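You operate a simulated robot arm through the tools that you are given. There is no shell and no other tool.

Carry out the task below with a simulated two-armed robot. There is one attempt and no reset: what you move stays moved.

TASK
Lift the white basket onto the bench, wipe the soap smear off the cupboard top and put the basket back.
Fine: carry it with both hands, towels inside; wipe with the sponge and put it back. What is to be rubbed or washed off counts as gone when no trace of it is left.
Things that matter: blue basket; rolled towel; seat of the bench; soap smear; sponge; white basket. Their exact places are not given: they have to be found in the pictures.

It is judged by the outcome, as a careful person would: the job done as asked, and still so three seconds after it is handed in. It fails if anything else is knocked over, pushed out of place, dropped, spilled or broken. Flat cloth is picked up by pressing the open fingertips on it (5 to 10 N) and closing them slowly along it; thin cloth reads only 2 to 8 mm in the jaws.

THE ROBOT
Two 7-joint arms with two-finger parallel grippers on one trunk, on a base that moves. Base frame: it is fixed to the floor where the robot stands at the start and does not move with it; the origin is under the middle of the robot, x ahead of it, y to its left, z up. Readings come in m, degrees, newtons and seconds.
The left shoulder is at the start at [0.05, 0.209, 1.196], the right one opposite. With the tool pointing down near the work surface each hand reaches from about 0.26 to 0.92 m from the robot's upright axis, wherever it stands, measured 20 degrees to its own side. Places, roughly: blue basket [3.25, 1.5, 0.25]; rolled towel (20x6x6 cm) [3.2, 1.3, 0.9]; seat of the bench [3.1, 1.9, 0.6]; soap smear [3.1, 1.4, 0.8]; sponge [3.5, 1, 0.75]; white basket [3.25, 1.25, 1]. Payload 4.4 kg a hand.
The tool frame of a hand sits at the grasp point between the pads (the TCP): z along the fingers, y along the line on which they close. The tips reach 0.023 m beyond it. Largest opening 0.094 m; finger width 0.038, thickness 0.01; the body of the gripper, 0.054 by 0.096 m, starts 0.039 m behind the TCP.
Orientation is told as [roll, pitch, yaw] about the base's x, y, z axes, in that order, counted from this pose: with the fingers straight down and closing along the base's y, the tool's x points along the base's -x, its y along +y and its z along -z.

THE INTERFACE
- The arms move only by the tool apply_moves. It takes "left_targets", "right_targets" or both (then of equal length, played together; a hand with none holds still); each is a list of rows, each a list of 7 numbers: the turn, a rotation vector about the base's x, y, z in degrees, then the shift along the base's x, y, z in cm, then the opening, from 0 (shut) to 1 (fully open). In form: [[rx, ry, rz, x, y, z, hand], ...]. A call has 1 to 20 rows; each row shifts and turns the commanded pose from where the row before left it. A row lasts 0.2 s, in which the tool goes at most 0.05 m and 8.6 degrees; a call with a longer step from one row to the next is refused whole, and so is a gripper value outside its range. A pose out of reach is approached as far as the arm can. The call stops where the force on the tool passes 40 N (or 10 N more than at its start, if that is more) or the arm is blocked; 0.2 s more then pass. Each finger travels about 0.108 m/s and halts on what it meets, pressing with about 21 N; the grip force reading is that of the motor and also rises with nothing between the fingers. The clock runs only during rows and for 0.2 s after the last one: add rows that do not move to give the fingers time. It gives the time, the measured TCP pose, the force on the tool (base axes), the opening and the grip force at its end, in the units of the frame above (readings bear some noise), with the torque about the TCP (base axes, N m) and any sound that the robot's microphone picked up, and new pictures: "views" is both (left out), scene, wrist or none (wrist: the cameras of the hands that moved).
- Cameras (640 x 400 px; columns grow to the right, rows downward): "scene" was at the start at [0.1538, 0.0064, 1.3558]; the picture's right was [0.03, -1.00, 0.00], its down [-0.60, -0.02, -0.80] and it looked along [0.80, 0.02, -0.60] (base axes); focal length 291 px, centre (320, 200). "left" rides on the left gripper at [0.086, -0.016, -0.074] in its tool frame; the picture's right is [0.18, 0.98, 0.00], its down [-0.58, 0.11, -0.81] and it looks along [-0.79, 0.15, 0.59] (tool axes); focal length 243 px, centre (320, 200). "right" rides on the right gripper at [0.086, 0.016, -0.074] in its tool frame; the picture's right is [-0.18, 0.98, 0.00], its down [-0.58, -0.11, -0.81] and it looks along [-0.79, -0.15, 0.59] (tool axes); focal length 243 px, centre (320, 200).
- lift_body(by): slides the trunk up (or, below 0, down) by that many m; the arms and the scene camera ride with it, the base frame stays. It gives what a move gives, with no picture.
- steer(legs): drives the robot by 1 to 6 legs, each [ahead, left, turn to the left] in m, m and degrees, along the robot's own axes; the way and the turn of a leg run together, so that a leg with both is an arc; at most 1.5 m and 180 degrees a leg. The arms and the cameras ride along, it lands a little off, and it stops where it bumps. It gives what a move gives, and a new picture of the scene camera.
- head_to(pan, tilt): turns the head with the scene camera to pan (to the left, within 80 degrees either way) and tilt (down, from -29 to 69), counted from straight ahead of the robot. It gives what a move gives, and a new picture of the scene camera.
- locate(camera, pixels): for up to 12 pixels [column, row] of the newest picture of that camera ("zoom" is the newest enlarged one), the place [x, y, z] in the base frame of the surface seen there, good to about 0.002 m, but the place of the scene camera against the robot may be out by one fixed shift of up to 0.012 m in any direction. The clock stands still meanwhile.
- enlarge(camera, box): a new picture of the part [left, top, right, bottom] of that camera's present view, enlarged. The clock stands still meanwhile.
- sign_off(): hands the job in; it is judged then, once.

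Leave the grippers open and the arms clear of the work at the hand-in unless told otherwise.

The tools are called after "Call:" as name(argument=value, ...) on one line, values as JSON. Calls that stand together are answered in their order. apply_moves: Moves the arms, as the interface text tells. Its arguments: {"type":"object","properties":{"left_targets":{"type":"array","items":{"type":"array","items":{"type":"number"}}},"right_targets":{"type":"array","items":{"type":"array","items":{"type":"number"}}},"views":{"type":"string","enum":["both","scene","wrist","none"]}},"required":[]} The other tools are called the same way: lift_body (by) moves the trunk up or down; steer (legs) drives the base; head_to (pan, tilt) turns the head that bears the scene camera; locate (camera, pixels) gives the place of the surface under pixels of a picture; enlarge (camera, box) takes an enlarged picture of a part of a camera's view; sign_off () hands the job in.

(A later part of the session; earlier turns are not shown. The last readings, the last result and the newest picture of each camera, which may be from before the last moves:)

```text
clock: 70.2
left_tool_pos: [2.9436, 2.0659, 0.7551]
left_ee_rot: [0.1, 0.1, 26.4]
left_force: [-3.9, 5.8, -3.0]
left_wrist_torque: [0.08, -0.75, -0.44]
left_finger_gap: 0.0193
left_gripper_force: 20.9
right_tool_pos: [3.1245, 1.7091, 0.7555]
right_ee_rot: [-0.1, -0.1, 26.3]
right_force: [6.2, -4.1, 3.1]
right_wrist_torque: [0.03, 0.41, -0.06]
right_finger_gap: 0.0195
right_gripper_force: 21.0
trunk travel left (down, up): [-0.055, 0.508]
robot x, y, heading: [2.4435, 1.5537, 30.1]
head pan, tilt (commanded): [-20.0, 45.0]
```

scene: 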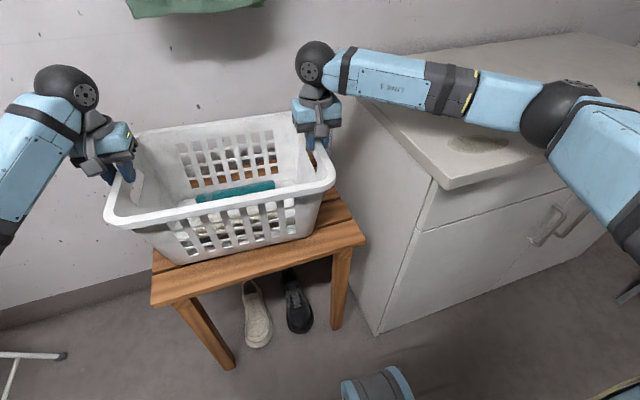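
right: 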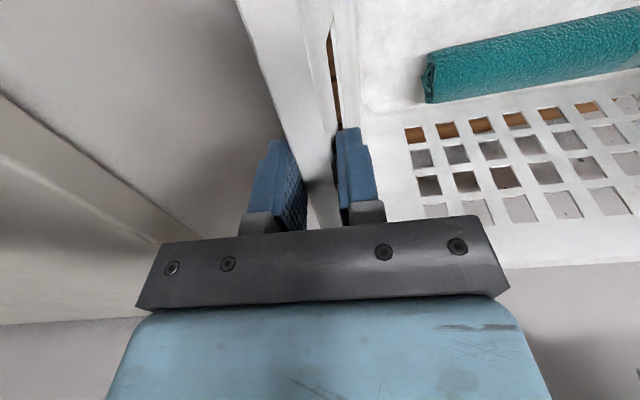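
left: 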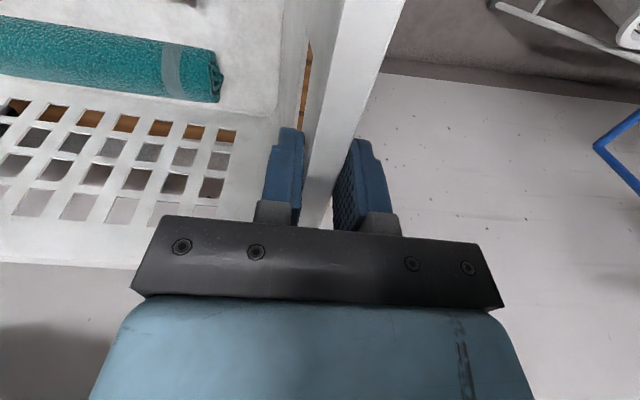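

Contact begins (vertical force rising). One more millimetre, then open slowly.

Call:
apply_moves(left_targets=[[0, 0, 0, 0, 0, -0.1, 0], [0, 0, 0, 0, 0, 0, 0], [0, 0, 0, 0, 0, 0, 0]], right_targets=[[0, 0, 0, 0, 0, -0.05, 0], [0, 0, 0, 0, 0, 0, 0], [0, 0, 0, 0, 0, 0, 0]], views="none")

Call:
apply_moves(left_targets=[[0, 0, 0, 0, 0, 0, 0.2], [0, 0, 0, 0, 0, 0, 0.25], [0, 0, 0, 0, 0, 0, 0.3], [0, 0, 0, 0, 0, 0, 0.4], [0, 0, 0, 0, 0, 0, 0.6], [0, 0, 0, 0, 0, 0, 0.6], [0, 0, 0, 0, 0, 0, 0.6]], right_targets=[[0, 0, 0, 0, 0, 0, 0.2], [0, 0, 0, 0, 0, 0, 0.25], [0, 0, 0, 0, 0, 0, 0.3], [0, 0, 0, 0, 0, 0, 0.4], [0, 0, 0, 0, 0, 0, 0.6], [0, 0, 0, 0, 0, 0, 0.6], [0, 0, 0, 0, 0, 0, 0.6]])

```text
clock: 71.0
left_tool_pos: [2.9421, 2.0661, 0.755]
left_ee_rot: [0.0, -0.1, 26.5]
left_force: [-0.6, 9.9, 9.5]
left_wrist_torque: [-0.42, 0.51, -0.62]
left_finger_gap: 0.0193
left_gripper_force: 21.3
right_tool_pos: [3.1237, 1.7087, 0.755]
right_ee_rot: [0.0, -0.2, 26.3]
right_force: [5.7, -3.2, 5.9]
right_wrist_torque: [0.23, 0.05, -0.19]
right_finger_gap: 0.0194
right_gripper_force: 21.4
trunk travel left (down, up): [-0.055, 0.508]
robot x, y, heading: [2.4454, 1.5533, 30.5]
head pan, tilt (commanded): [-20.0, 45.0]
```

```text
clock: 72.6
left_tool_pos: [2.9431, 2.0663, 0.7525]
left_ee_rot: [0.0, 0.0, 26.4]
left_force: [-0.3, -0.7, -0.1]
left_wrist_torque: [0.0, 0.03, -0.02]
left_finger_gap: 0.0565
left_gripper_force: 0.0
right_tool_pos: [3.1249, 1.7098, 0.7537]
right_ee_rot: [0.0, 0.0, 26.3]
right_force: [0.2, -0.6, -0.1]
right_wrist_torque: [0.05, 0.0, -0.01]
right_finger_gap: 0.0564
right_gripper_force: 0.0
trunk travel left (down, up): [-0.055, 0.508]
robot x, y, heading: [2.4429, 1.5554, 30.1]
head pan, tilt (commanded): [-20.0, 45.0]
```

scene: 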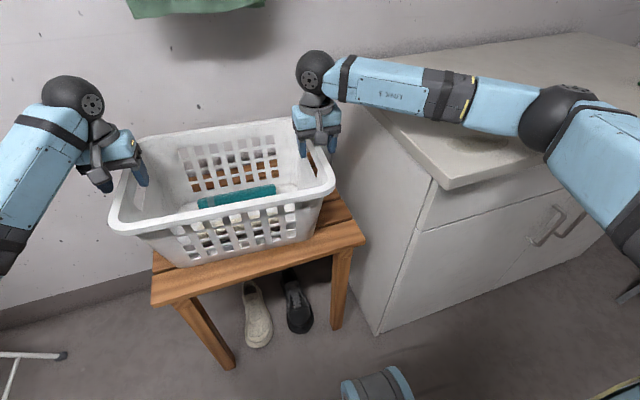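
right: 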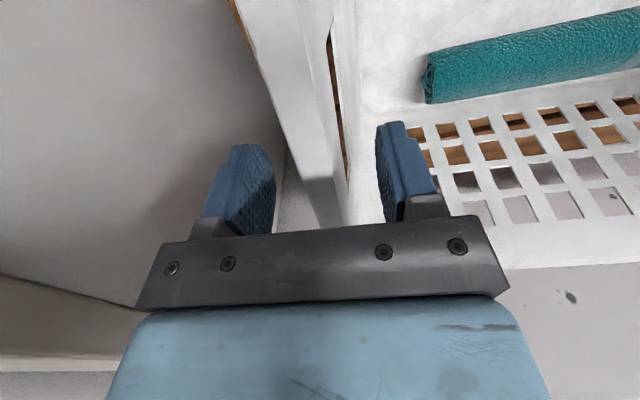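
left: 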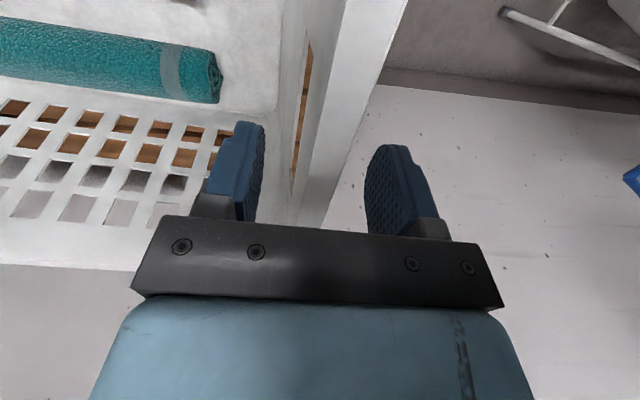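

The basket stands on the bench, released. I raise the trunk 0.35 m straight up to clear, then check.

Call:
lift_body(by=0.35)

Call:
head_to(pan=0, tilt=55)

```text
clock: 76.0
left_tool_pos: [2.9433, 2.0655, 1.1039]
left_ee_rot: [0.1, -0.1, 26.4]
left_force: [-0.1, 0.7, -1.0]
left_wrist_torque: [0.01, 0.0, -0.01]
left_finger_gap: 0.0565
left_gripper_force: 0.0
right_tool_pos: [3.1254, 1.7077, 1.1038]
right_ee_rot: [0.1, 0.0, 26.2]
right_force: [0.1, -0.9, -0.4]
right_wrist_torque: [0.01, -0.01, -0.01]
right_finger_gap: 0.0565
right_gripper_force: 0.0
trunk travel left (down, up): [-0.405, 0.158]
robot x, y, heading: [2.4431, 1.5538, 30.4]
head pan, tilt (commanded): [-20.0, 45.0]
```

```text
clock: 76.8
left_tool_pos: [2.9442, 2.0656, 1.1037]
left_ee_rot: [0.0, 0.0, 26.3]
left_force: [-0.9, -1.0, -0.4]
left_wrist_torque: [-0.01, 0.0, -0.01]
left_finger_gap: 0.0566
left_gripper_force: 0.0
right_tool_pos: [3.1249, 1.7093, 1.1039]
right_ee_rot: [0.0, 0.0, 26.3]
right_force: [0.1, 0.4, 0.4]
right_wrist_torque: [-0.02, 0.0, -0.01]
right_finger_gap: 0.0565
right_gripper_force: 0.1
trunk travel left (down, up): [-0.405, 0.158]
robot x, y, heading: [2.4431, 1.5542, 30.6]
head pan, tilt (commanded): [0.0, 55.0]
```

scene: 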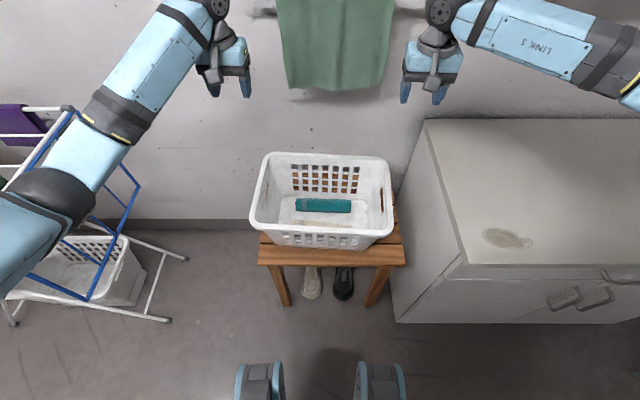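

Basket sits well on the bench with its towel inside. Now drive back 0.13 m and right 0.575 m to stand before the cupboard.

Call:
steer(legs=[[-0.13, 0, 0], [0, -0.575, 0]])

```text
clock: 83.3
left_tool_pos: [3.1188, 1.5049, 1.1038]
left_ee_rot: [0.0, 0.0, 26.7]
left_force: [0.7, 1.0, -1.0]
left_wrist_torque: [-0.02, -0.01, 0.01]
left_finger_gap: 0.0567
left_gripper_force: 0.1
right_tool_pos: [3.3015, 1.1486, 1.1034]
right_ee_rot: [-0.1, 0.0, 26.6]
right_force: [-0.2, -0.4, 1.4]
right_wrist_torque: [0.0, 0.0, -0.02]
right_finger_gap: 0.0562
right_gripper_force: 0.0
trunk travel left (down, up): [-0.405, 0.158]
robot x, y, heading: [2.6208, 0.9915, 30.5]
head pan, tilt (commanded): [0.0, 55.0]
```

scene: 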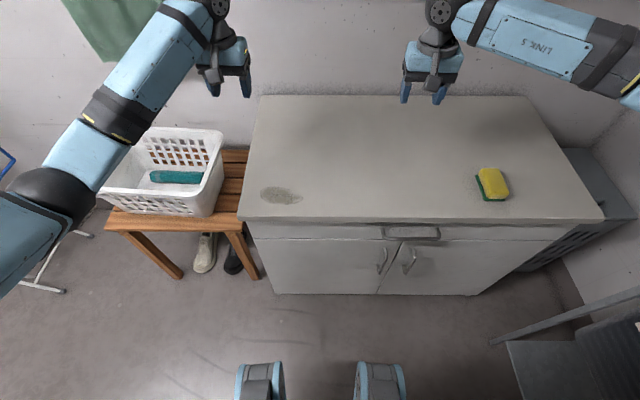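

The whole cupboard top is in view: smear at (281,195), sponge at (492,184). I enlarge both and measure their outlines.

Call:
enlarge(camera="scene", box=[235, 165, 331, 225])

Call:
locate(camera="zoom", pixels=[[165, 190], [180, 150], [240, 140], [350, 140], [400, 160], [440, 205], [400, 240], [300, 250], [220, 245], [180, 230], [300, 200], [460, 220]])

Call:
enlarge(camera="scene", box=[444, 154, 540, 214])

```text
6.67 times, centred on (283, 195) of scene
```

zoom: 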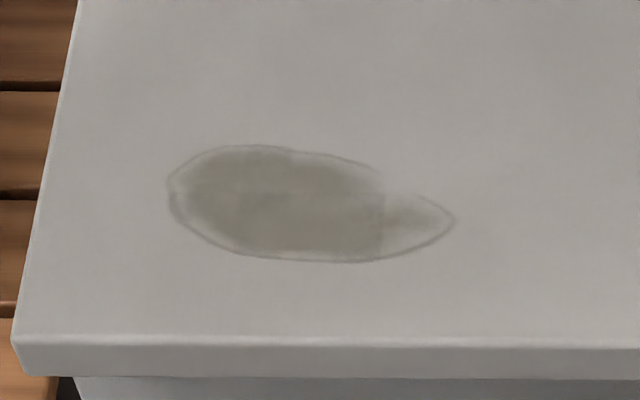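

```text
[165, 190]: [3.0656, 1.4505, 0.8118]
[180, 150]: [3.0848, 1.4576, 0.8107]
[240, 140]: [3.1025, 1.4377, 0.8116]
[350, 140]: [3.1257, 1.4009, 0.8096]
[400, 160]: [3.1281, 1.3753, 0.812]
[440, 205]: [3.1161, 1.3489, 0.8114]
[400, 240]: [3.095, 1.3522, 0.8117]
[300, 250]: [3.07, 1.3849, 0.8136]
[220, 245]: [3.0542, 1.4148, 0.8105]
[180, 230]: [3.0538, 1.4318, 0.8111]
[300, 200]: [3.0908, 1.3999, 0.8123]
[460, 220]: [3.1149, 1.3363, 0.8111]
```

```text
6.67 times, centred on (492, 184) of scene
```

zoom: 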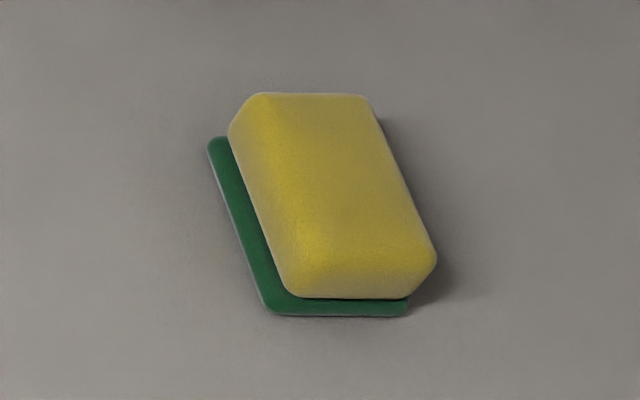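

Call:
locate(camera="zoom", pixels=[[260, 97], [370, 97], [300, 255], [420, 240], [330, 180], [250, 130], [395, 180], [270, 310], [400, 312], [212, 145], [350, 290], [365, 120]])

```text
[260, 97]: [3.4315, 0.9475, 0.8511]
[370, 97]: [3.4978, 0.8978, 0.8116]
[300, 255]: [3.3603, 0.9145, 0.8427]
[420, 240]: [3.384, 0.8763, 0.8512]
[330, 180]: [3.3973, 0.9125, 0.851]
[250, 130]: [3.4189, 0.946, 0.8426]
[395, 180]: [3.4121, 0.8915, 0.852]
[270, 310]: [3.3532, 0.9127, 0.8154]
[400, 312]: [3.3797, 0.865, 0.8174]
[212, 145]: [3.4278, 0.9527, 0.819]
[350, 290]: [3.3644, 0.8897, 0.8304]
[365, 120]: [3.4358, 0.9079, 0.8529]
```

Sponge: centre ≈(3.405,0.910), long side (~9 cm) along heading ≈29°, ~5.5–6 cm wide, 4 cm tall, green side down. I move the right hand over it (high), fully open, and draw the left hand back out of the way.

Call:
apply_moves(left_targets=[[0, 0, 0, -2.875, 1.225, 0, 0.6], [0, 0, 0, -2.875, 1.225, 0, 0.6], [0, 0, 0, -2.875, 1.225, 0, 0.6], [0, 0, 0, -2.875, 1.225, 0, 0.6], [0, 0, 0, -2.875, 1.225, 0, 0.6], [0, 0, 0, -2.875, 1.225, 0, 0.6], [0, 0, 0, -2.875, 1.225, 0, 0.6], [0, 0, 0, -2.875, 1.225, 0, 0.6], [0, 0, 0, 0, 0, 0, 0.6]], right_targets=[[0, 0, 0.3, 1.294, -2.98, 0, 1], [0, 0, 0.3, 1.294, -2.98, 0, 1], [0, 0, 0.3, 1.294, -2.98, 0, 1], [0, 0, 0.3, 1.294, -2.98, 0, 1], [0, 0, 0.3, 1.294, -2.98, 0, 1], [0, 0, 0.3, 1.294, -2.98, 0, 1], [0, 0, 0.3, 1.294, -2.98, 0, 1], [0, 0, 0.3, 1.294, -2.98, 0, 1], [0, 0, 0, 0, 0, 0, 1]])

```text
clock: 85.3
left_tool_pos: [2.8897, 1.6034, 1.1023]
left_ee_rot: [0.0, 0.2, 26.7]
left_force: [1.0, -0.3, 0.3]
left_wrist_torque: [0.02, 0.03, 0.01]
left_finger_gap: 0.0561
left_gripper_force: 0.0
right_tool_pos: [3.4054, 0.9108, 1.1032]
right_ee_rot: [-0.1, 0.1, 28.9]
right_force: [0.2, -0.6, 0.9]
right_wrist_torque: [0.01, 0.01, 0.03]
right_finger_gap: 0.094
right_gripper_force: 0.1
trunk travel left (down, up): [-0.405, 0.158]
robot x, y, heading: [2.62, 0.9918, 30.7]
head pan, tilt (commanded): [0.0, 55.0]
```

scene: 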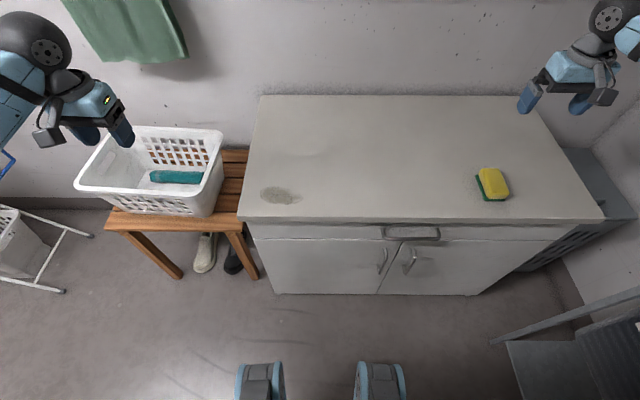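
right: 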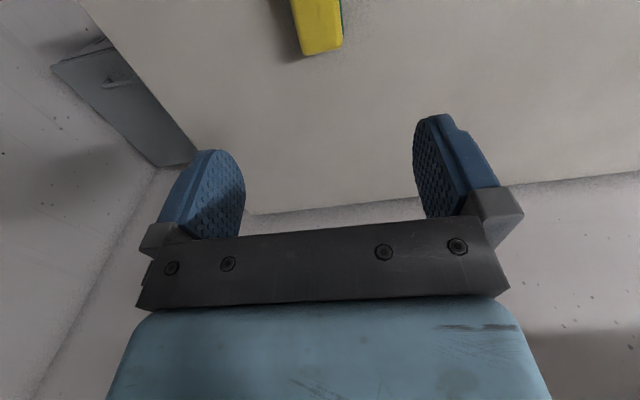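
left: 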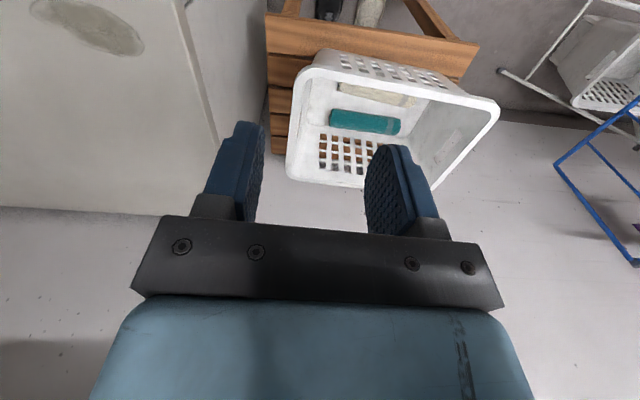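

The left wrist view shows both towels (teal and cream) still in the basket. In the right wrist view the sponge is at (316,25). I locate its edges there.

Call:
locate(camera="right", pixels=[[294, 10], [338, 10], [303, 50], [341, 44], [320, 25], [342, 20], [344, 10], [293, 2], [338, 2], [322, 52]])

```text
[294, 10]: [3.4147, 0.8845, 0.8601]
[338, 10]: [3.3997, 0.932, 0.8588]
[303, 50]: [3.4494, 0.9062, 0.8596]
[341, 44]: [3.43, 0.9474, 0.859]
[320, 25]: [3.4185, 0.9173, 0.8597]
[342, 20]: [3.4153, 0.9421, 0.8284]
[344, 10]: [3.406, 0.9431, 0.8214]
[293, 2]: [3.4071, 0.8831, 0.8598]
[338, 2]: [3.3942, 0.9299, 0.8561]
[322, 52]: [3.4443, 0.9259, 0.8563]
```

Wrist and head cameras agree within 3 mm. I shift 3 mm and lower the right hand to z≈0.90, then check alignment.

Call:
apply_moves(right_targets=[[0, 0, 0, -0.19, -0.29, -2, 1], [0, 0, 0, 0, 0, -2.3, 1], [0, 0, 0, 0, 0, -2.3, 1], [0, 0, 0, 0, 0, -2.3, 1], [0, 0, 0, 0, 0, -2.3, 1], [0, 0, 0, 0, 0, -2.3, 1], [0, 0, 0, 0, 0, -2.3, 1], [0, 0, 0, 0, 0, -2.3, 1], [0, 0, 0, 0, 0, -2.2, 1], [0, 0, 0, 0, 0, 0, 1]], views="both")

```text
clock: 87.5
left_tool_pos: [2.8902, 1.6029, 1.1021]
left_ee_rot: [0.0, 0.1, 26.7]
left_force: [-0.1, 0.2, 0.2]
left_wrist_torque: [-0.04, -0.03, 0.0]
left_finger_gap: 0.0563
left_gripper_force: 0.1
right_tool_pos: [3.4035, 0.9079, 0.902]
right_ee_rot: [-0.1, 0.1, 29.0]
right_force: [0.2, 0.2, 0.1]
right_wrist_torque: [-0.01, 0.04, 0.0]
right_finger_gap: 0.0939
right_gripper_force: 0.1
trunk travel left (down, up): [-0.405, 0.158]
robot x, y, heading: [2.6202, 0.9915, 30.8]
head pan, tilt (commanded): [0.0, 55.0]
```

scene: 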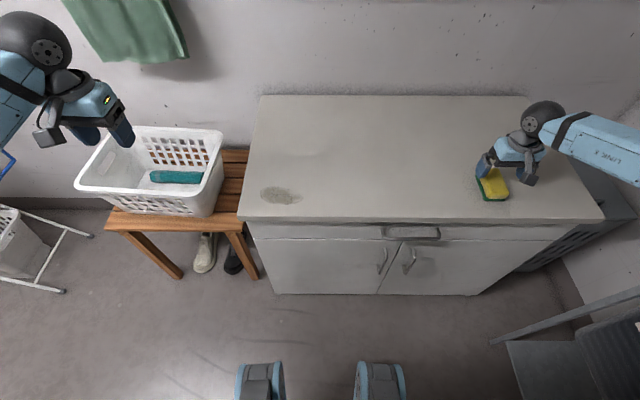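
right: 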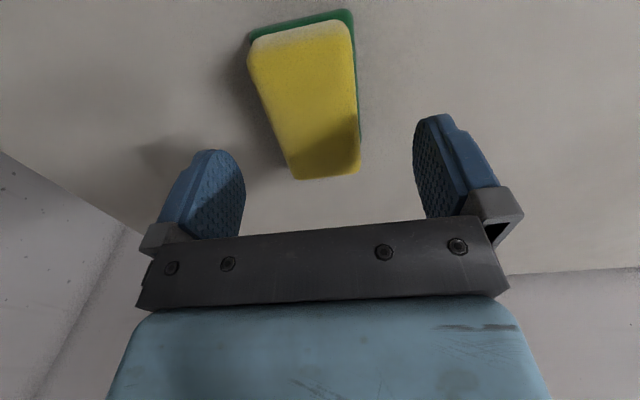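

Call:
locate(camera="right", pixels=[[270, 60], [345, 50], [300, 170], [352, 165], [285, 115], [353, 110], [320, 110], [325, 177]])

```text
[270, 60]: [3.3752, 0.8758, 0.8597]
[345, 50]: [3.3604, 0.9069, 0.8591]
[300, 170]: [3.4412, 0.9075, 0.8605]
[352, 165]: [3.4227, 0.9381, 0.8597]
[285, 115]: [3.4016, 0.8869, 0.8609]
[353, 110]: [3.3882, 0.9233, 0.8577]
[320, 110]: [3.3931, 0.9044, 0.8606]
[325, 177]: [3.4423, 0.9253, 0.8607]
```

Sponge is centred between the fingers. Lower 4.5 cm to TCP z≈0.857 and close gently.

Call:
apply_moves(right_targets=[[0, 0, 0, 0, 0, -1.5, 1], [0, 0, 0, 0, 0, -1.5, 1], [0, 0, 0, 0, 0, -1.5, 1], [0, 0, 0, 0, 0, 0, 1], [0, 0, 0, 0, 0, 0, 0.8], [0, 0, 0, 0, 0, 0, 0.65], [0, 0, 0, 0, 0, 0, 0.55], [0, 0, 0, 0, 0, 0, 0.45], [0, 0, 0, 0, 0, 0, 0.4], [0, 0, 0, 0, 0, 0, 0.4], [0, 0, 0, 0, 0, 0, 0.4]], views="wrist")

```text
clock: 89.9
left_tool_pos: [2.8897, 1.6033, 1.1036]
left_ee_rot: [0.0, 0.1, 26.7]
left_force: [-0.2, -0.4, 0.0]
left_wrist_torque: [0.0, 0.01, -0.01]
left_finger_gap: 0.0563
left_gripper_force: 0.1
right_tool_pos: [3.4028, 0.9071, 0.8552]
right_ee_rot: [0.0, 0.1, 29.0]
right_force: [0.6, 0.4, 0.0]
right_wrist_torque: [-0.01, 0.0, 0.0]
right_finger_gap: 0.0509
right_gripper_force: 20.8
trunk travel left (down, up): [-0.405, 0.158]
robot x, y, heading: [2.623, 0.9878, 30.8]
head pan, tilt (commanded): [0.0, 55.0]
```

right: 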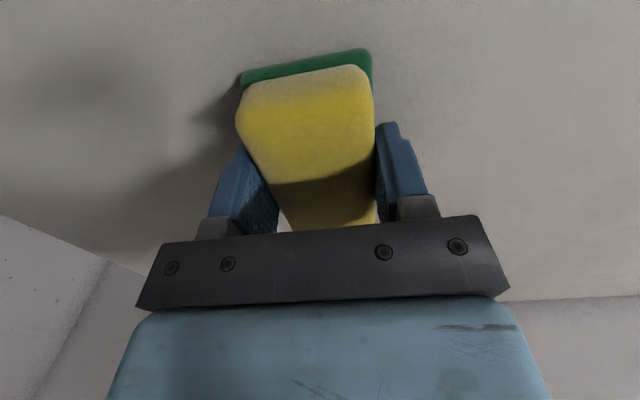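

Sponge held (gap 51 mm) at TCP (3.4028, 0.9071, 0.8552), yaw 29° — I note this for putting it back. Now lift it 10 cm and carry it above the smear; the left hand moves a bit further left and up.

Call:
apply_moves(right_targets=[[0, 0, 0, 0, 0, 2, 0.4], [0, 0, 0, 0, 0, 4, 0.4], [0, 0, 0, 0, 0, 4, 0.4], [0, 0, 0, -1.9375, 3.0375, 0, 0.4], [0, 0, 0, -1.9375, 3.0375, 0, 0.4], [0, 0, 0, -1.9375, 3.0375, 0, 0.4], [0, 0, 0, -1.9375, 3.0375, 0, 0.4], [0, 0, 0, -1.9375, 3.0375, 0, 0.4], [0, 0, 0, -1.9375, 3.0375, 0, 0.4], [0, 0, 0, -1.9375, 3.0375, 0, 0.4], [0, 0, 0, -1.9375, 3.0375, 0, 0.4], [0, 0, 0, -1.9375, 3.0375, 0, 0.4], [0, 0, 0, -1.9375, 3.0375, 0, 0.4], [0, 0, 0, -1.9375, 3.0375, 0, 0.4], [0, 0, 0, -1.9375, 3.0375, 0, 0.4], [0, 0, 0, -1.9375, 3.0375, 0, 0.4], [0, 0, 0, -1.9375, 3.0375, 0, 0.4], [0, 0, 0, -1.9375, 3.0375, 0, 0.4], [0, 0, 0, -1.9375, 3.0375, 0, 0.4]], left_targets=[[0, 0, 0, -1.67, 2.89, 2, 0.6], [0, 0, 0, -1.67, 2.89, 2, 0.6], [0, 0, 0, -1.67, 2.89, 2, 0.6], [0, 0, 0, 0, 0, 0, 0.6], [0, 0, 0, 0, 0, 0, 0.6], [0, 0, 0, 0, 0, 0, 0.6], [0, 0, 0, 0, 0, 0, 0.6], [0, 0, 0, 0, 0, 0, 0.6], [0, 0, 0, 0, 0, 0, 0.6], [0, 0, 0, 0, 0, 0, 0.6], [0, 0, 0, 0, 0, 0, 0.6], [0, 0, 0, 0, 0, 0, 0.6], [0, 0, 0, 0, 0, 0, 0.6], [0, 0, 0, 0, 0, 0, 0.6], [0, 0, 0, 0, 0, 0, 0.6], [0, 0, 0, 0, 0, 0, 0.6], [0, 0, 0, 0, 0, 0, 0.6], [0, 0, 0, 0, 0, 0, 0.6], [0, 0, 0, 0, 0, 0, 0.6]], views="both")

```text
clock: 93.9
left_tool_pos: [2.836, 1.6895, 1.1624]
left_ee_rot: [-0.1, 0.0, 26.7]
left_force: [0.6, 0.3, 0.4]
left_wrist_torque: [0.02, 0.01, -0.01]
left_finger_gap: 0.0563
left_gripper_force: 0.0
right_tool_pos: [3.0908, 1.3928, 0.9567]
right_ee_rot: [-0.1, 0.0, 29.0]
right_force: [-0.7, 0.6, -0.5]
right_wrist_torque: [0.04, -0.02, -0.01]
right_finger_gap: 0.0512
right_gripper_force: 21.0
trunk travel left (down, up): [-0.405, 0.158]
robot x, y, heading: [2.6215, 0.9916, 30.4]
head pan, tilt (commanded): [0.0, 55.0]
```

scene: 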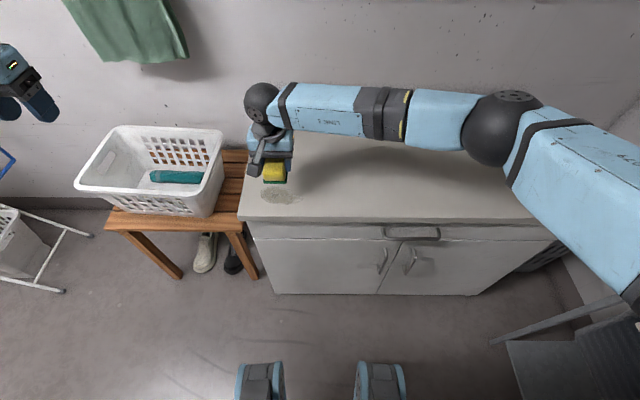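
right: 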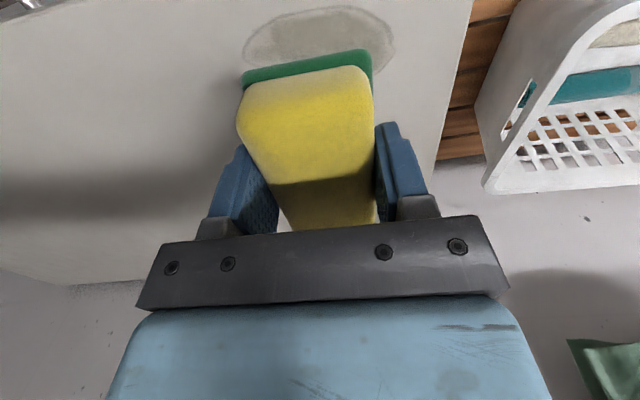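
left: 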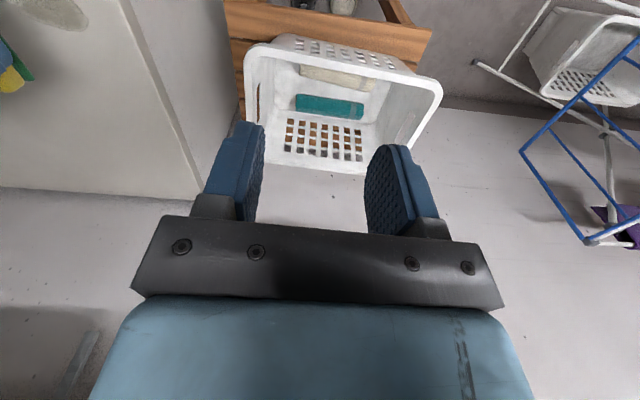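

The smear shows just under the sponge in the right wrist view. I locate its outline with that camera.

Call:
locate(camera="right", pixels=[[246, 50], [260, 28], [300, 12], [350, 7], [380, 20], [394, 40], [390, 62], [247, 62], [443, 150], [470, 20]])

```text
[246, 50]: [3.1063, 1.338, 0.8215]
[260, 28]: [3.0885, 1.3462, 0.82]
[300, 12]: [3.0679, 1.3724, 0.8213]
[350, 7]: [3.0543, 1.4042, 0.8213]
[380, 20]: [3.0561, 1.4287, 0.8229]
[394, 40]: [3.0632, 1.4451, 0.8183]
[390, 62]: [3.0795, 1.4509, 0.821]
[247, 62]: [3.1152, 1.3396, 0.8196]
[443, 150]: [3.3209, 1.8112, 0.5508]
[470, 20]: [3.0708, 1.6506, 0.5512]
```

Smear spans u 3.342–3.407, v −0.278…−0.40; the sponge (8.5 cm along u) covers its full depth. I lower until just above the surface, then press in small steps watching the force.

Call:
apply_moves(right_targets=[[0, 0, 0, 0, 0, -2.5, 0.4], [0, 0, 0, 0, 0, -2.5, 0.4], [0, 0, 0, 0, 0, -2.5, 0.4], [0, 0, 0, 0, 0, -2, 0.4], [0, 0, 0, 0, 0, -0.4, 0.4], [0, 0, 0, 0, 0, -0.2, 0.4], [0, 0, 0, 0, 0, -0.1, 0.4], [0, 0, 0, 0, 0, -0.1, 0.4], [0, 0, 0, 0, 0, 0, 0.4]], views="wrist")

```text
clock: 95.9
left_tool_pos: [2.8363, 1.6865, 1.1632]
left_ee_rot: [0.1, -0.1, 26.8]
left_force: [0.6, 0.3, 0.5]
left_wrist_torque: [-0.02, 0.01, 0.03]
left_finger_gap: 0.0564
left_gripper_force: 0.1
right_tool_pos: [3.0915, 1.3934, 0.8556]
right_ee_rot: [0.1, -0.2, 28.9]
right_force: [0.5, -1.2, 23.1]
right_wrist_torque: [-0.18, 0.12, 0.02]
right_finger_gap: 0.0511
right_gripper_force: 21.3
trunk travel left (down, up): [-0.405, 0.158]
robot x, y, heading: [2.6234, 0.989, 30.8]
head pan, tilt (commanded): [0.0, 55.0]
```

right: 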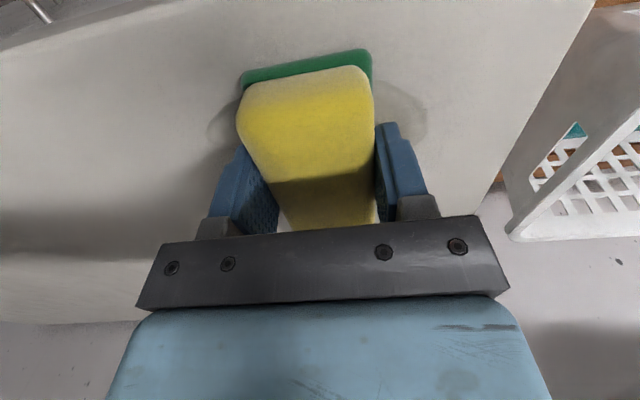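

Contact with 23 N; I ease off ~0.7 mm and make a first wiping stroke: left to v −0.275, then right to −0.41.

Call:
apply_moves(right_targets=[[0, 0, 0, 0, 0, 0.07, 0.4], [0, 0, 0, -0.8, 1.385, 0, 0.4], [0, 0, 0, -0.8, 1.385, 0, 0.4], [0, 0, 0, -0.8, 1.385, 0, 0.4], [0, 0, 0, -0.8, 1.385, 0, 0.4], [0, 0, 0, 0.844, -1.461, 0, 0.4], [0, 0, 0, 0.844, -1.461, 0, 0.4], [0, 0, 0, 0.844, -1.461, 0, 0.4], [0, 0, 0, 0.844, -1.461, 0, 0.4], [0, 0, 0, 0.844, -1.461, 0, 0.4], [0, 0, 0, 0.844, -1.461, 0, 0.4], [0, 0, 0, 0.844, -1.461, 0, 0.4], [0, 0, 0, 0.844, -1.461, 0, 0.4], [0, 0, 0, 0, 0, 0, 0.4]], views="both")

```text
clock: 98.9
left_tool_pos: [2.8367, 1.6892, 1.1625]
left_ee_rot: [0.0, -0.1, 26.7]
left_force: [0.6, 0.1, -0.4]
left_wrist_torque: [-0.02, -0.03, 0.03]
left_finger_gap: 0.0565
left_gripper_force: 0.0
right_tool_pos: [3.1265, 1.3301, 0.855]
right_ee_rot: [-0.1, -0.1, 29.0]
right_force: [-2.2, 3.6, 19.6]
right_wrist_torque: [0.09, 0.11, 0.06]
right_finger_gap: 0.0512
right_gripper_force: 20.3
trunk travel left (down, up): [-0.405, 0.158]
robot x, y, heading: [2.623, 0.988, 30.8]
head pan, tilt (commanded): [0.0, 55.0]
```

scene: 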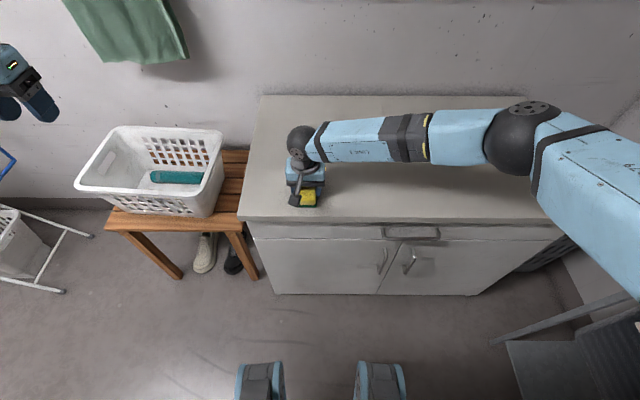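
right: 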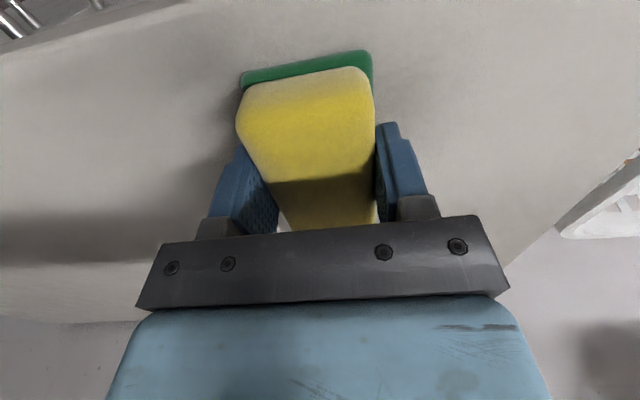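

Force ~20 N, and the stroke seems to have removed most of it. I enlarge to look for traces.

Call:
enlarge(camera="scene", box=[235, 165, 331, 225])

Call:
enlarge(camera="right", box=[180, 0, 628, 280])

```text
6.67 times, centred on (283, 195) of scene
```

zoom: 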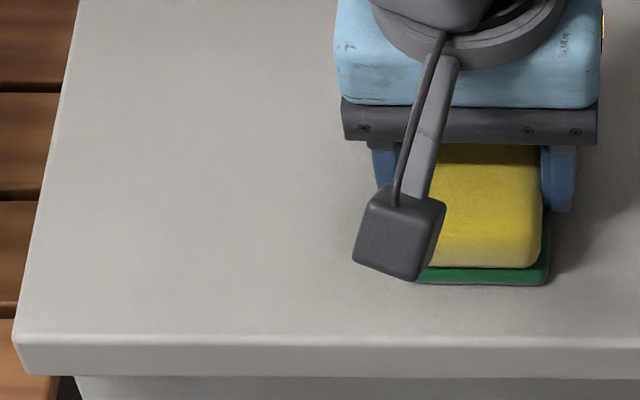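

```text
1.43 times, centred on (404, 140) of right
```

zoom: 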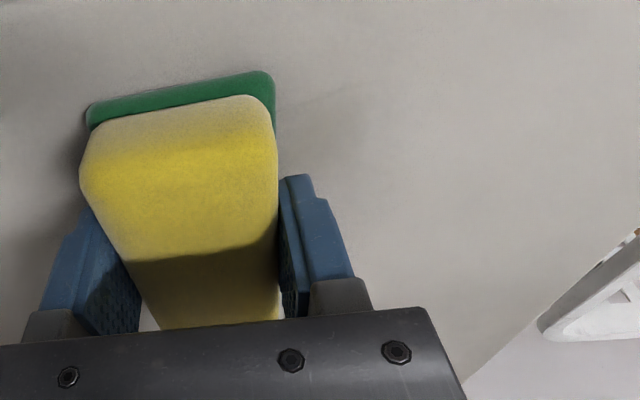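

No trace visible. To be thorough I do two more strokes, one slightly deeper and one slightly nearer.

Call:
apply_moves(right_targets=[[0, 0, 0, 1.04, 0.6, 0.02, 0.4], [0, 0, 0, -0.85, 1.472, 0, 0.4], [0, 0, 0, -0.85, 1.472, 0, 0.4], [0, 0, 0, -0.85, 1.472, 0, 0.4], [0, 0, 0, -0.85, 1.472, 0, 0.4], [0, 0, 0, -0.85, 1.472, 0, 0.4], [0, 0, 0, -0.85, 1.472, 0, 0.4], [0, 0, 0, -0.85, 1.472, 0, 0.4], [0, 0, 0, -0.85, 1.472, 0, 0.4], [0, 0, 0, -1.905, -1.1, 0, 0.4], [0, 0, 0, 0.85, -1.472, 0, 0.4], [0, 0, 0, 0.85, -1.472, 0, 0.4], [0, 0, 0, 0.85, -1.472, 0, 0.4], [0, 0, 0, 0.85, -1.472, 0, 0.4], [0, 0, 0, 0.85, -1.472, 0, 0.4], [0, 0, 0, 0.85, -1.472, 0, 0.4], [0, 0, 0, 0.85, -1.472, 0, 0.4], [0, 0, 0, 0.85, -1.472, 0, 0.4], [0, 0, 0, 0, 0, 0, 0.4]], views="wrist")

```text
clock: 102.9
left_tool_pos: [2.8366, 1.6884, 1.162]
left_ee_rot: [0.0, 0.0, 26.7]
left_force: [0.2, 0.0, 0.1]
left_wrist_torque: [-0.02, -0.02, -0.02]
left_finger_gap: 0.0563
left_gripper_force: 0.0
right_tool_pos: [3.1193, 1.3264, 0.8545]
right_ee_rot: [-0.1, -0.2, 29.1]
right_force: [-1.2, 2.0, 14.3]
right_wrist_torque: [0.0, 0.18, 0.03]
right_finger_gap: 0.0512
right_gripper_force: 21.0
trunk travel left (down, up): [-0.405, 0.158]
robot x, y, heading: [2.6209, 0.9881, 30.5]
head pan, tilt (commanded): [0.0, 55.0]
```

right: 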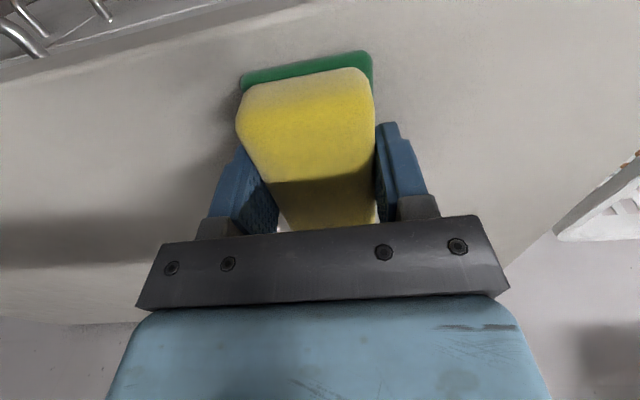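

Now lift the sponge 10 cm, move it toward its old spot, and look at the cleaned place.

Call:
apply_moves(right_targets=[[0, 0, 0, 0, 0, 1, 0.4], [0, 0, 0, 0, 0, 3, 0.4], [0, 0, 0, 0, 0, 4, 0.4], [0, 0, 0, 0, 0, 2, 0.4], [0, 0, 0, 2.025, -2.995, 0, 0.4], [0, 0, 0, 2.025, -2.995, 0, 0.4], [0, 0, 0, 2.025, -2.995, 0, 0.4], [0, 0, 0, 2.025, -2.995, 0, 0.4], [0, 0, 0, 2.025, -2.995, 0, 0.4], [0, 0, 0, 2.025, -2.995, 0, 0.4], [0, 0, 0, 2.025, -2.995, 0, 0.4], [0, 0, 0, 2.025, -2.995, 0, 0.4], [0, 0, 0, 2.025, -2.995, 0, 0.4], [0, 0, 0, 2.025, -2.995, 0, 0.4], [0, 0, 0, 2.025, -2.995, 0, 0.4], [0, 0, 0, 2.025, -2.995, 0, 0.4], [0, 0, 0, 2.025, -2.995, 0, 0.4], [0, 0, 0, 2.025, -2.995, 0, 0.4], [0, 0, 0, 0, 0, 0, 0.4]], views="both")

Call:
enlarge(camera="scene", box=[235, 165, 331, 225])

```text
clock: 106.9
left_tool_pos: [2.8389, 1.6889, 1.1614]
left_ee_rot: [0.0, -0.1, 26.8]
left_force: [0.2, 0.7, -0.1]
left_wrist_torque: [-0.02, -0.02, 0.05]
left_finger_gap: 0.0564
left_gripper_force: 0.0
right_tool_pos: [3.4003, 0.906, 0.9528]
right_ee_rot: [0.0, 0.0, 29.0]
right_force: [-0.3, 0.1, -0.4]
right_wrist_torque: [0.0, -0.01, 0.01]
right_finger_gap: 0.0509
right_gripper_force: 20.6
trunk travel left (down, up): [-0.405, 0.158]
robot x, y, heading: [2.6195, 0.9897, 30.9]
head pan, tilt (commanded): [0.0, 55.0]
```

scene: 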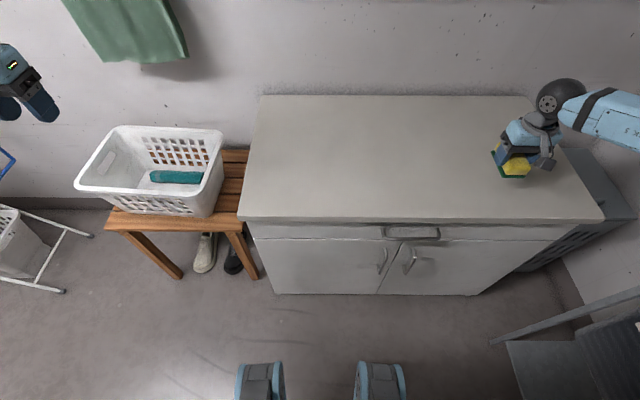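
right: 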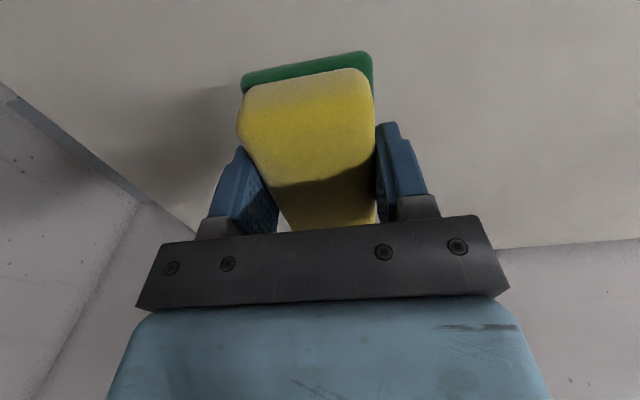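

```text
6.67 times, centred on (283, 195) of scene
```

zoom: 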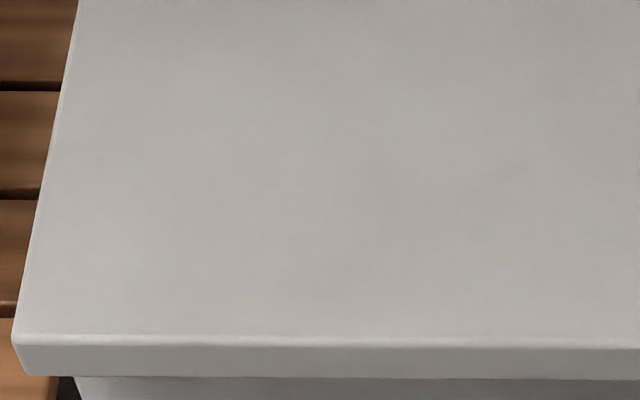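

The smear is completely gone. Now I set the sponge down exactly at its old spot: shift (+2.5,+1.1 mm) and lower 9.7 cm.

Call:
apply_moves(right_targets=[[0, 0, 0, 0.25, 0.11, -2, 0.4], [0, 0, 0, 0, 0, -2.5, 0.4], [0, 0, 0, 0, 0, -2.5, 0.4], [0, 0, 0, 0, 0, -1.5, 0.4], [0, 0, 0, 0, 0, -0.6, 0.4], [0, 0, 0, 0, 0, -0.3, 0.4], [0, 0, 0, 0, 0, -0.2, 0.4], [0, 0, 0, 0, 0, -0.1, 0.4], [0, 0, 0, 0, 0, 0, 0.4]], views="none")

```text
clock: 108.9
left_tool_pos: [2.8369, 1.6889, 1.1621]
left_ee_rot: [0.0, 0.1, 26.7]
left_force: [0.0, -0.7, -0.5]
left_wrist_torque: [-0.01, 0.01, -0.01]
left_finger_gap: 0.0564
left_gripper_force: 0.1
right_tool_pos: [3.4043, 0.9082, 0.8576]
right_ee_rot: [0.0, 0.0, 29.0]
right_force: [0.1, 0.2, -0.3]
right_wrist_torque: [0.01, 0.01, 0.0]
right_finger_gap: 0.0507
right_gripper_force: 21.0
trunk travel left (down, up): [-0.405, 0.158]
robot x, y, heading: [2.623, 0.9888, 30.6]
head pan, tilt (commanded): [0.0, 55.0]
```

Call:
apply_moves(right_targets=[[0, 0, 0, -0.1, -0.08, -0.1, 0.4], [0, 0, 0, 0, 0, -0.1, 0.4], [0, 0, 0, 0, 0, 0, 0.4]], views="none")

```text
clock: 109.7
left_tool_pos: [2.8376, 1.6889, 1.1624]
left_ee_rot: [0.0, 0.1, 26.7]
left_force: [-0.1, -0.5, 0.2]
left_wrist_torque: [-0.02, 0.0, 0.03]
left_finger_gap: 0.0564
left_gripper_force: 0.1
right_tool_pos: [3.4045, 0.9078, 0.8549]
right_ee_rot: [0.0, 0.0, 29.0]
right_force: [0.5, -0.7, -0.2]
right_wrist_torque: [0.01, -0.01, 0.02]
right_finger_gap: 0.0509
right_gripper_force: 20.8
trunk travel left (down, up): [-0.405, 0.158]
robot x, y, heading: [2.622, 0.9907, 30.6]
head pan, tilt (commanded): [0.0, 55.0]
```

No contact yet; 0.5 mm steps more.

Call:
apply_moves(right_targets=[[0, 0, 0, 0, 0, -0.05, 0.4], [0, 0, 0, 0, 0, -0.05, 0.4], [0, 0, 0, 0, 0, 0, 0.4]], views="none")

```text
clock: 110.5
left_tool_pos: [2.8373, 1.6891, 1.1616]
left_ee_rot: [0.0, 0.0, 26.6]
left_force: [0.1, 0.4, 0.3]
left_wrist_torque: [0.0, 0.03, 0.0]
left_finger_gap: 0.0565
left_gripper_force: 0.0
right_tool_pos: [3.4034, 0.9077, 0.8536]
right_ee_rot: [0.1, -0.1, 29.1]
right_force: [0.0, -0.1, 4.1]
right_wrist_torque: [0.04, -0.08, -0.01]
right_finger_gap: 0.051
right_gripper_force: 21.0
trunk travel left (down, up): [-0.405, 0.158]
robot x, y, heading: [2.6195, 0.9896, 30.7]
head pan, tilt (commanded): [0.0, 55.0]
```

Contact at 4 N, position within a millimetre of the original. I open slowly and lift straight up.

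Call:
apply_moves(right_targets=[[0, 0, 0, 0, 0, 0, 0.55], [0, 0, 0, 0, 0, 0, 0.65], [0, 0, 0, 0, 0, 0, 0.8], [0, 0, 0, 0, 0, 0, 1], [0, 0, 0, 0, 0, 0, 1], [0, 0, 0, 0, 0, 1.5, 1], [0, 0, 0, 0, 0, 3, 1], [0, 0, 0, 0, 0, 4, 1], [0, 0, 0, 0, 0, 4, 1], [0, 0, 0, 0, 0, 4, 1], [0, 0, 0, 0, 0, 4, 1], [0, 0, 0, 0, 0, 4, 1], [0, 0, 0, 0, 0, 0, 1]], views="both")

Call:
enlarge(camera="scene", box=[444, 154, 540, 214])

```text
clock: 113.3
left_tool_pos: [2.8381, 1.6895, 1.1616]
left_ee_rot: [0.0, 0.1, 26.8]
left_force: [-0.6, -0.7, -0.2]
left_wrist_torque: [0.01, 0.03, -0.01]
left_finger_gap: 0.0562
left_gripper_force: 0.0
right_tool_pos: [3.4024, 0.9047, 1.0985]
right_ee_rot: [-0.1, 0.0, 29.0]
right_force: [-1.3, -1.4, -0.3]
right_wrist_torque: [-0.01, 0.01, -0.04]
right_finger_gap: 0.0938
right_gripper_force: 0.2
trunk travel left (down, up): [-0.405, 0.158]
robot x, y, heading: [2.6197, 0.9891, 30.4]
head pan, tilt (commanded): [0.0, 55.0]
```

scene: 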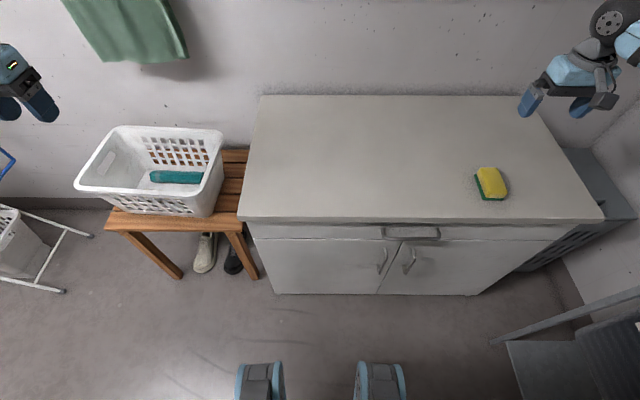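
right: 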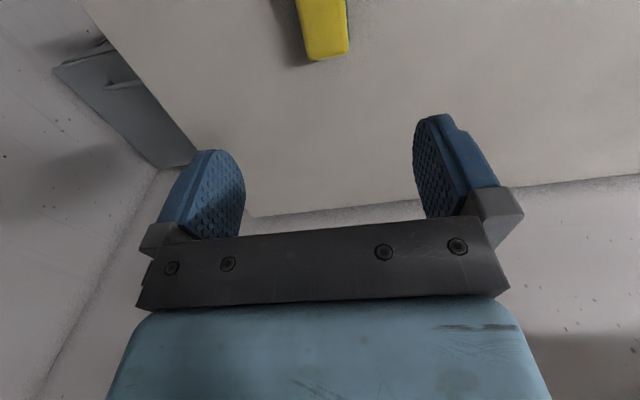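

```text
6.67 times, centred on (492, 184) of scene
```

zoom: 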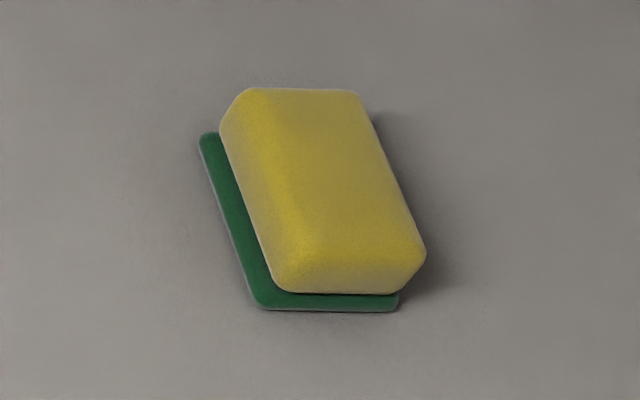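

The sponge is back in its place. Let me look over the whole cupboard top for any leftover soap.

Call:
enlarge(camera="scene", box=[230, 85, 486, 245])

Call:
locate(camera="scene", pixels=[[478, 198], [503, 196], [480, 178], [492, 180], [80, 185], [215, 180], [120, 130], [222, 133], [150, 192], [190, 128]])

```text
2.50 times, centred on (358, 165) of scene
```

zoom: 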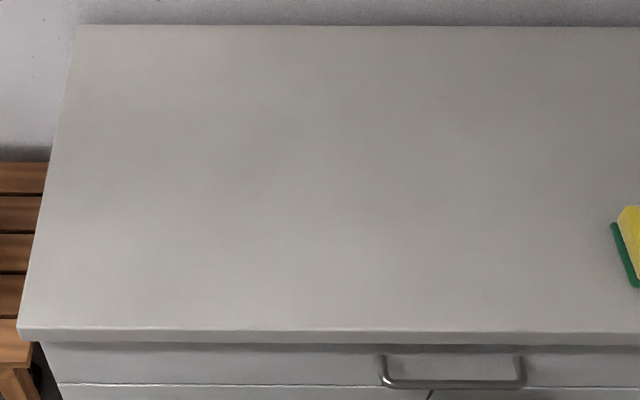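

```text
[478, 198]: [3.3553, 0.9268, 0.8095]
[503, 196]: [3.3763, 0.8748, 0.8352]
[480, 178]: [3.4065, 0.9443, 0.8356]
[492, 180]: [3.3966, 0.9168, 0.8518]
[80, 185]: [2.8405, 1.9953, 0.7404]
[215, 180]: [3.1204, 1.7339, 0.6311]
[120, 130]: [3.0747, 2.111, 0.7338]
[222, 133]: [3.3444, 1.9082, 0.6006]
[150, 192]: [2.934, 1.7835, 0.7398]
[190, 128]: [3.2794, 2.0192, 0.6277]
```

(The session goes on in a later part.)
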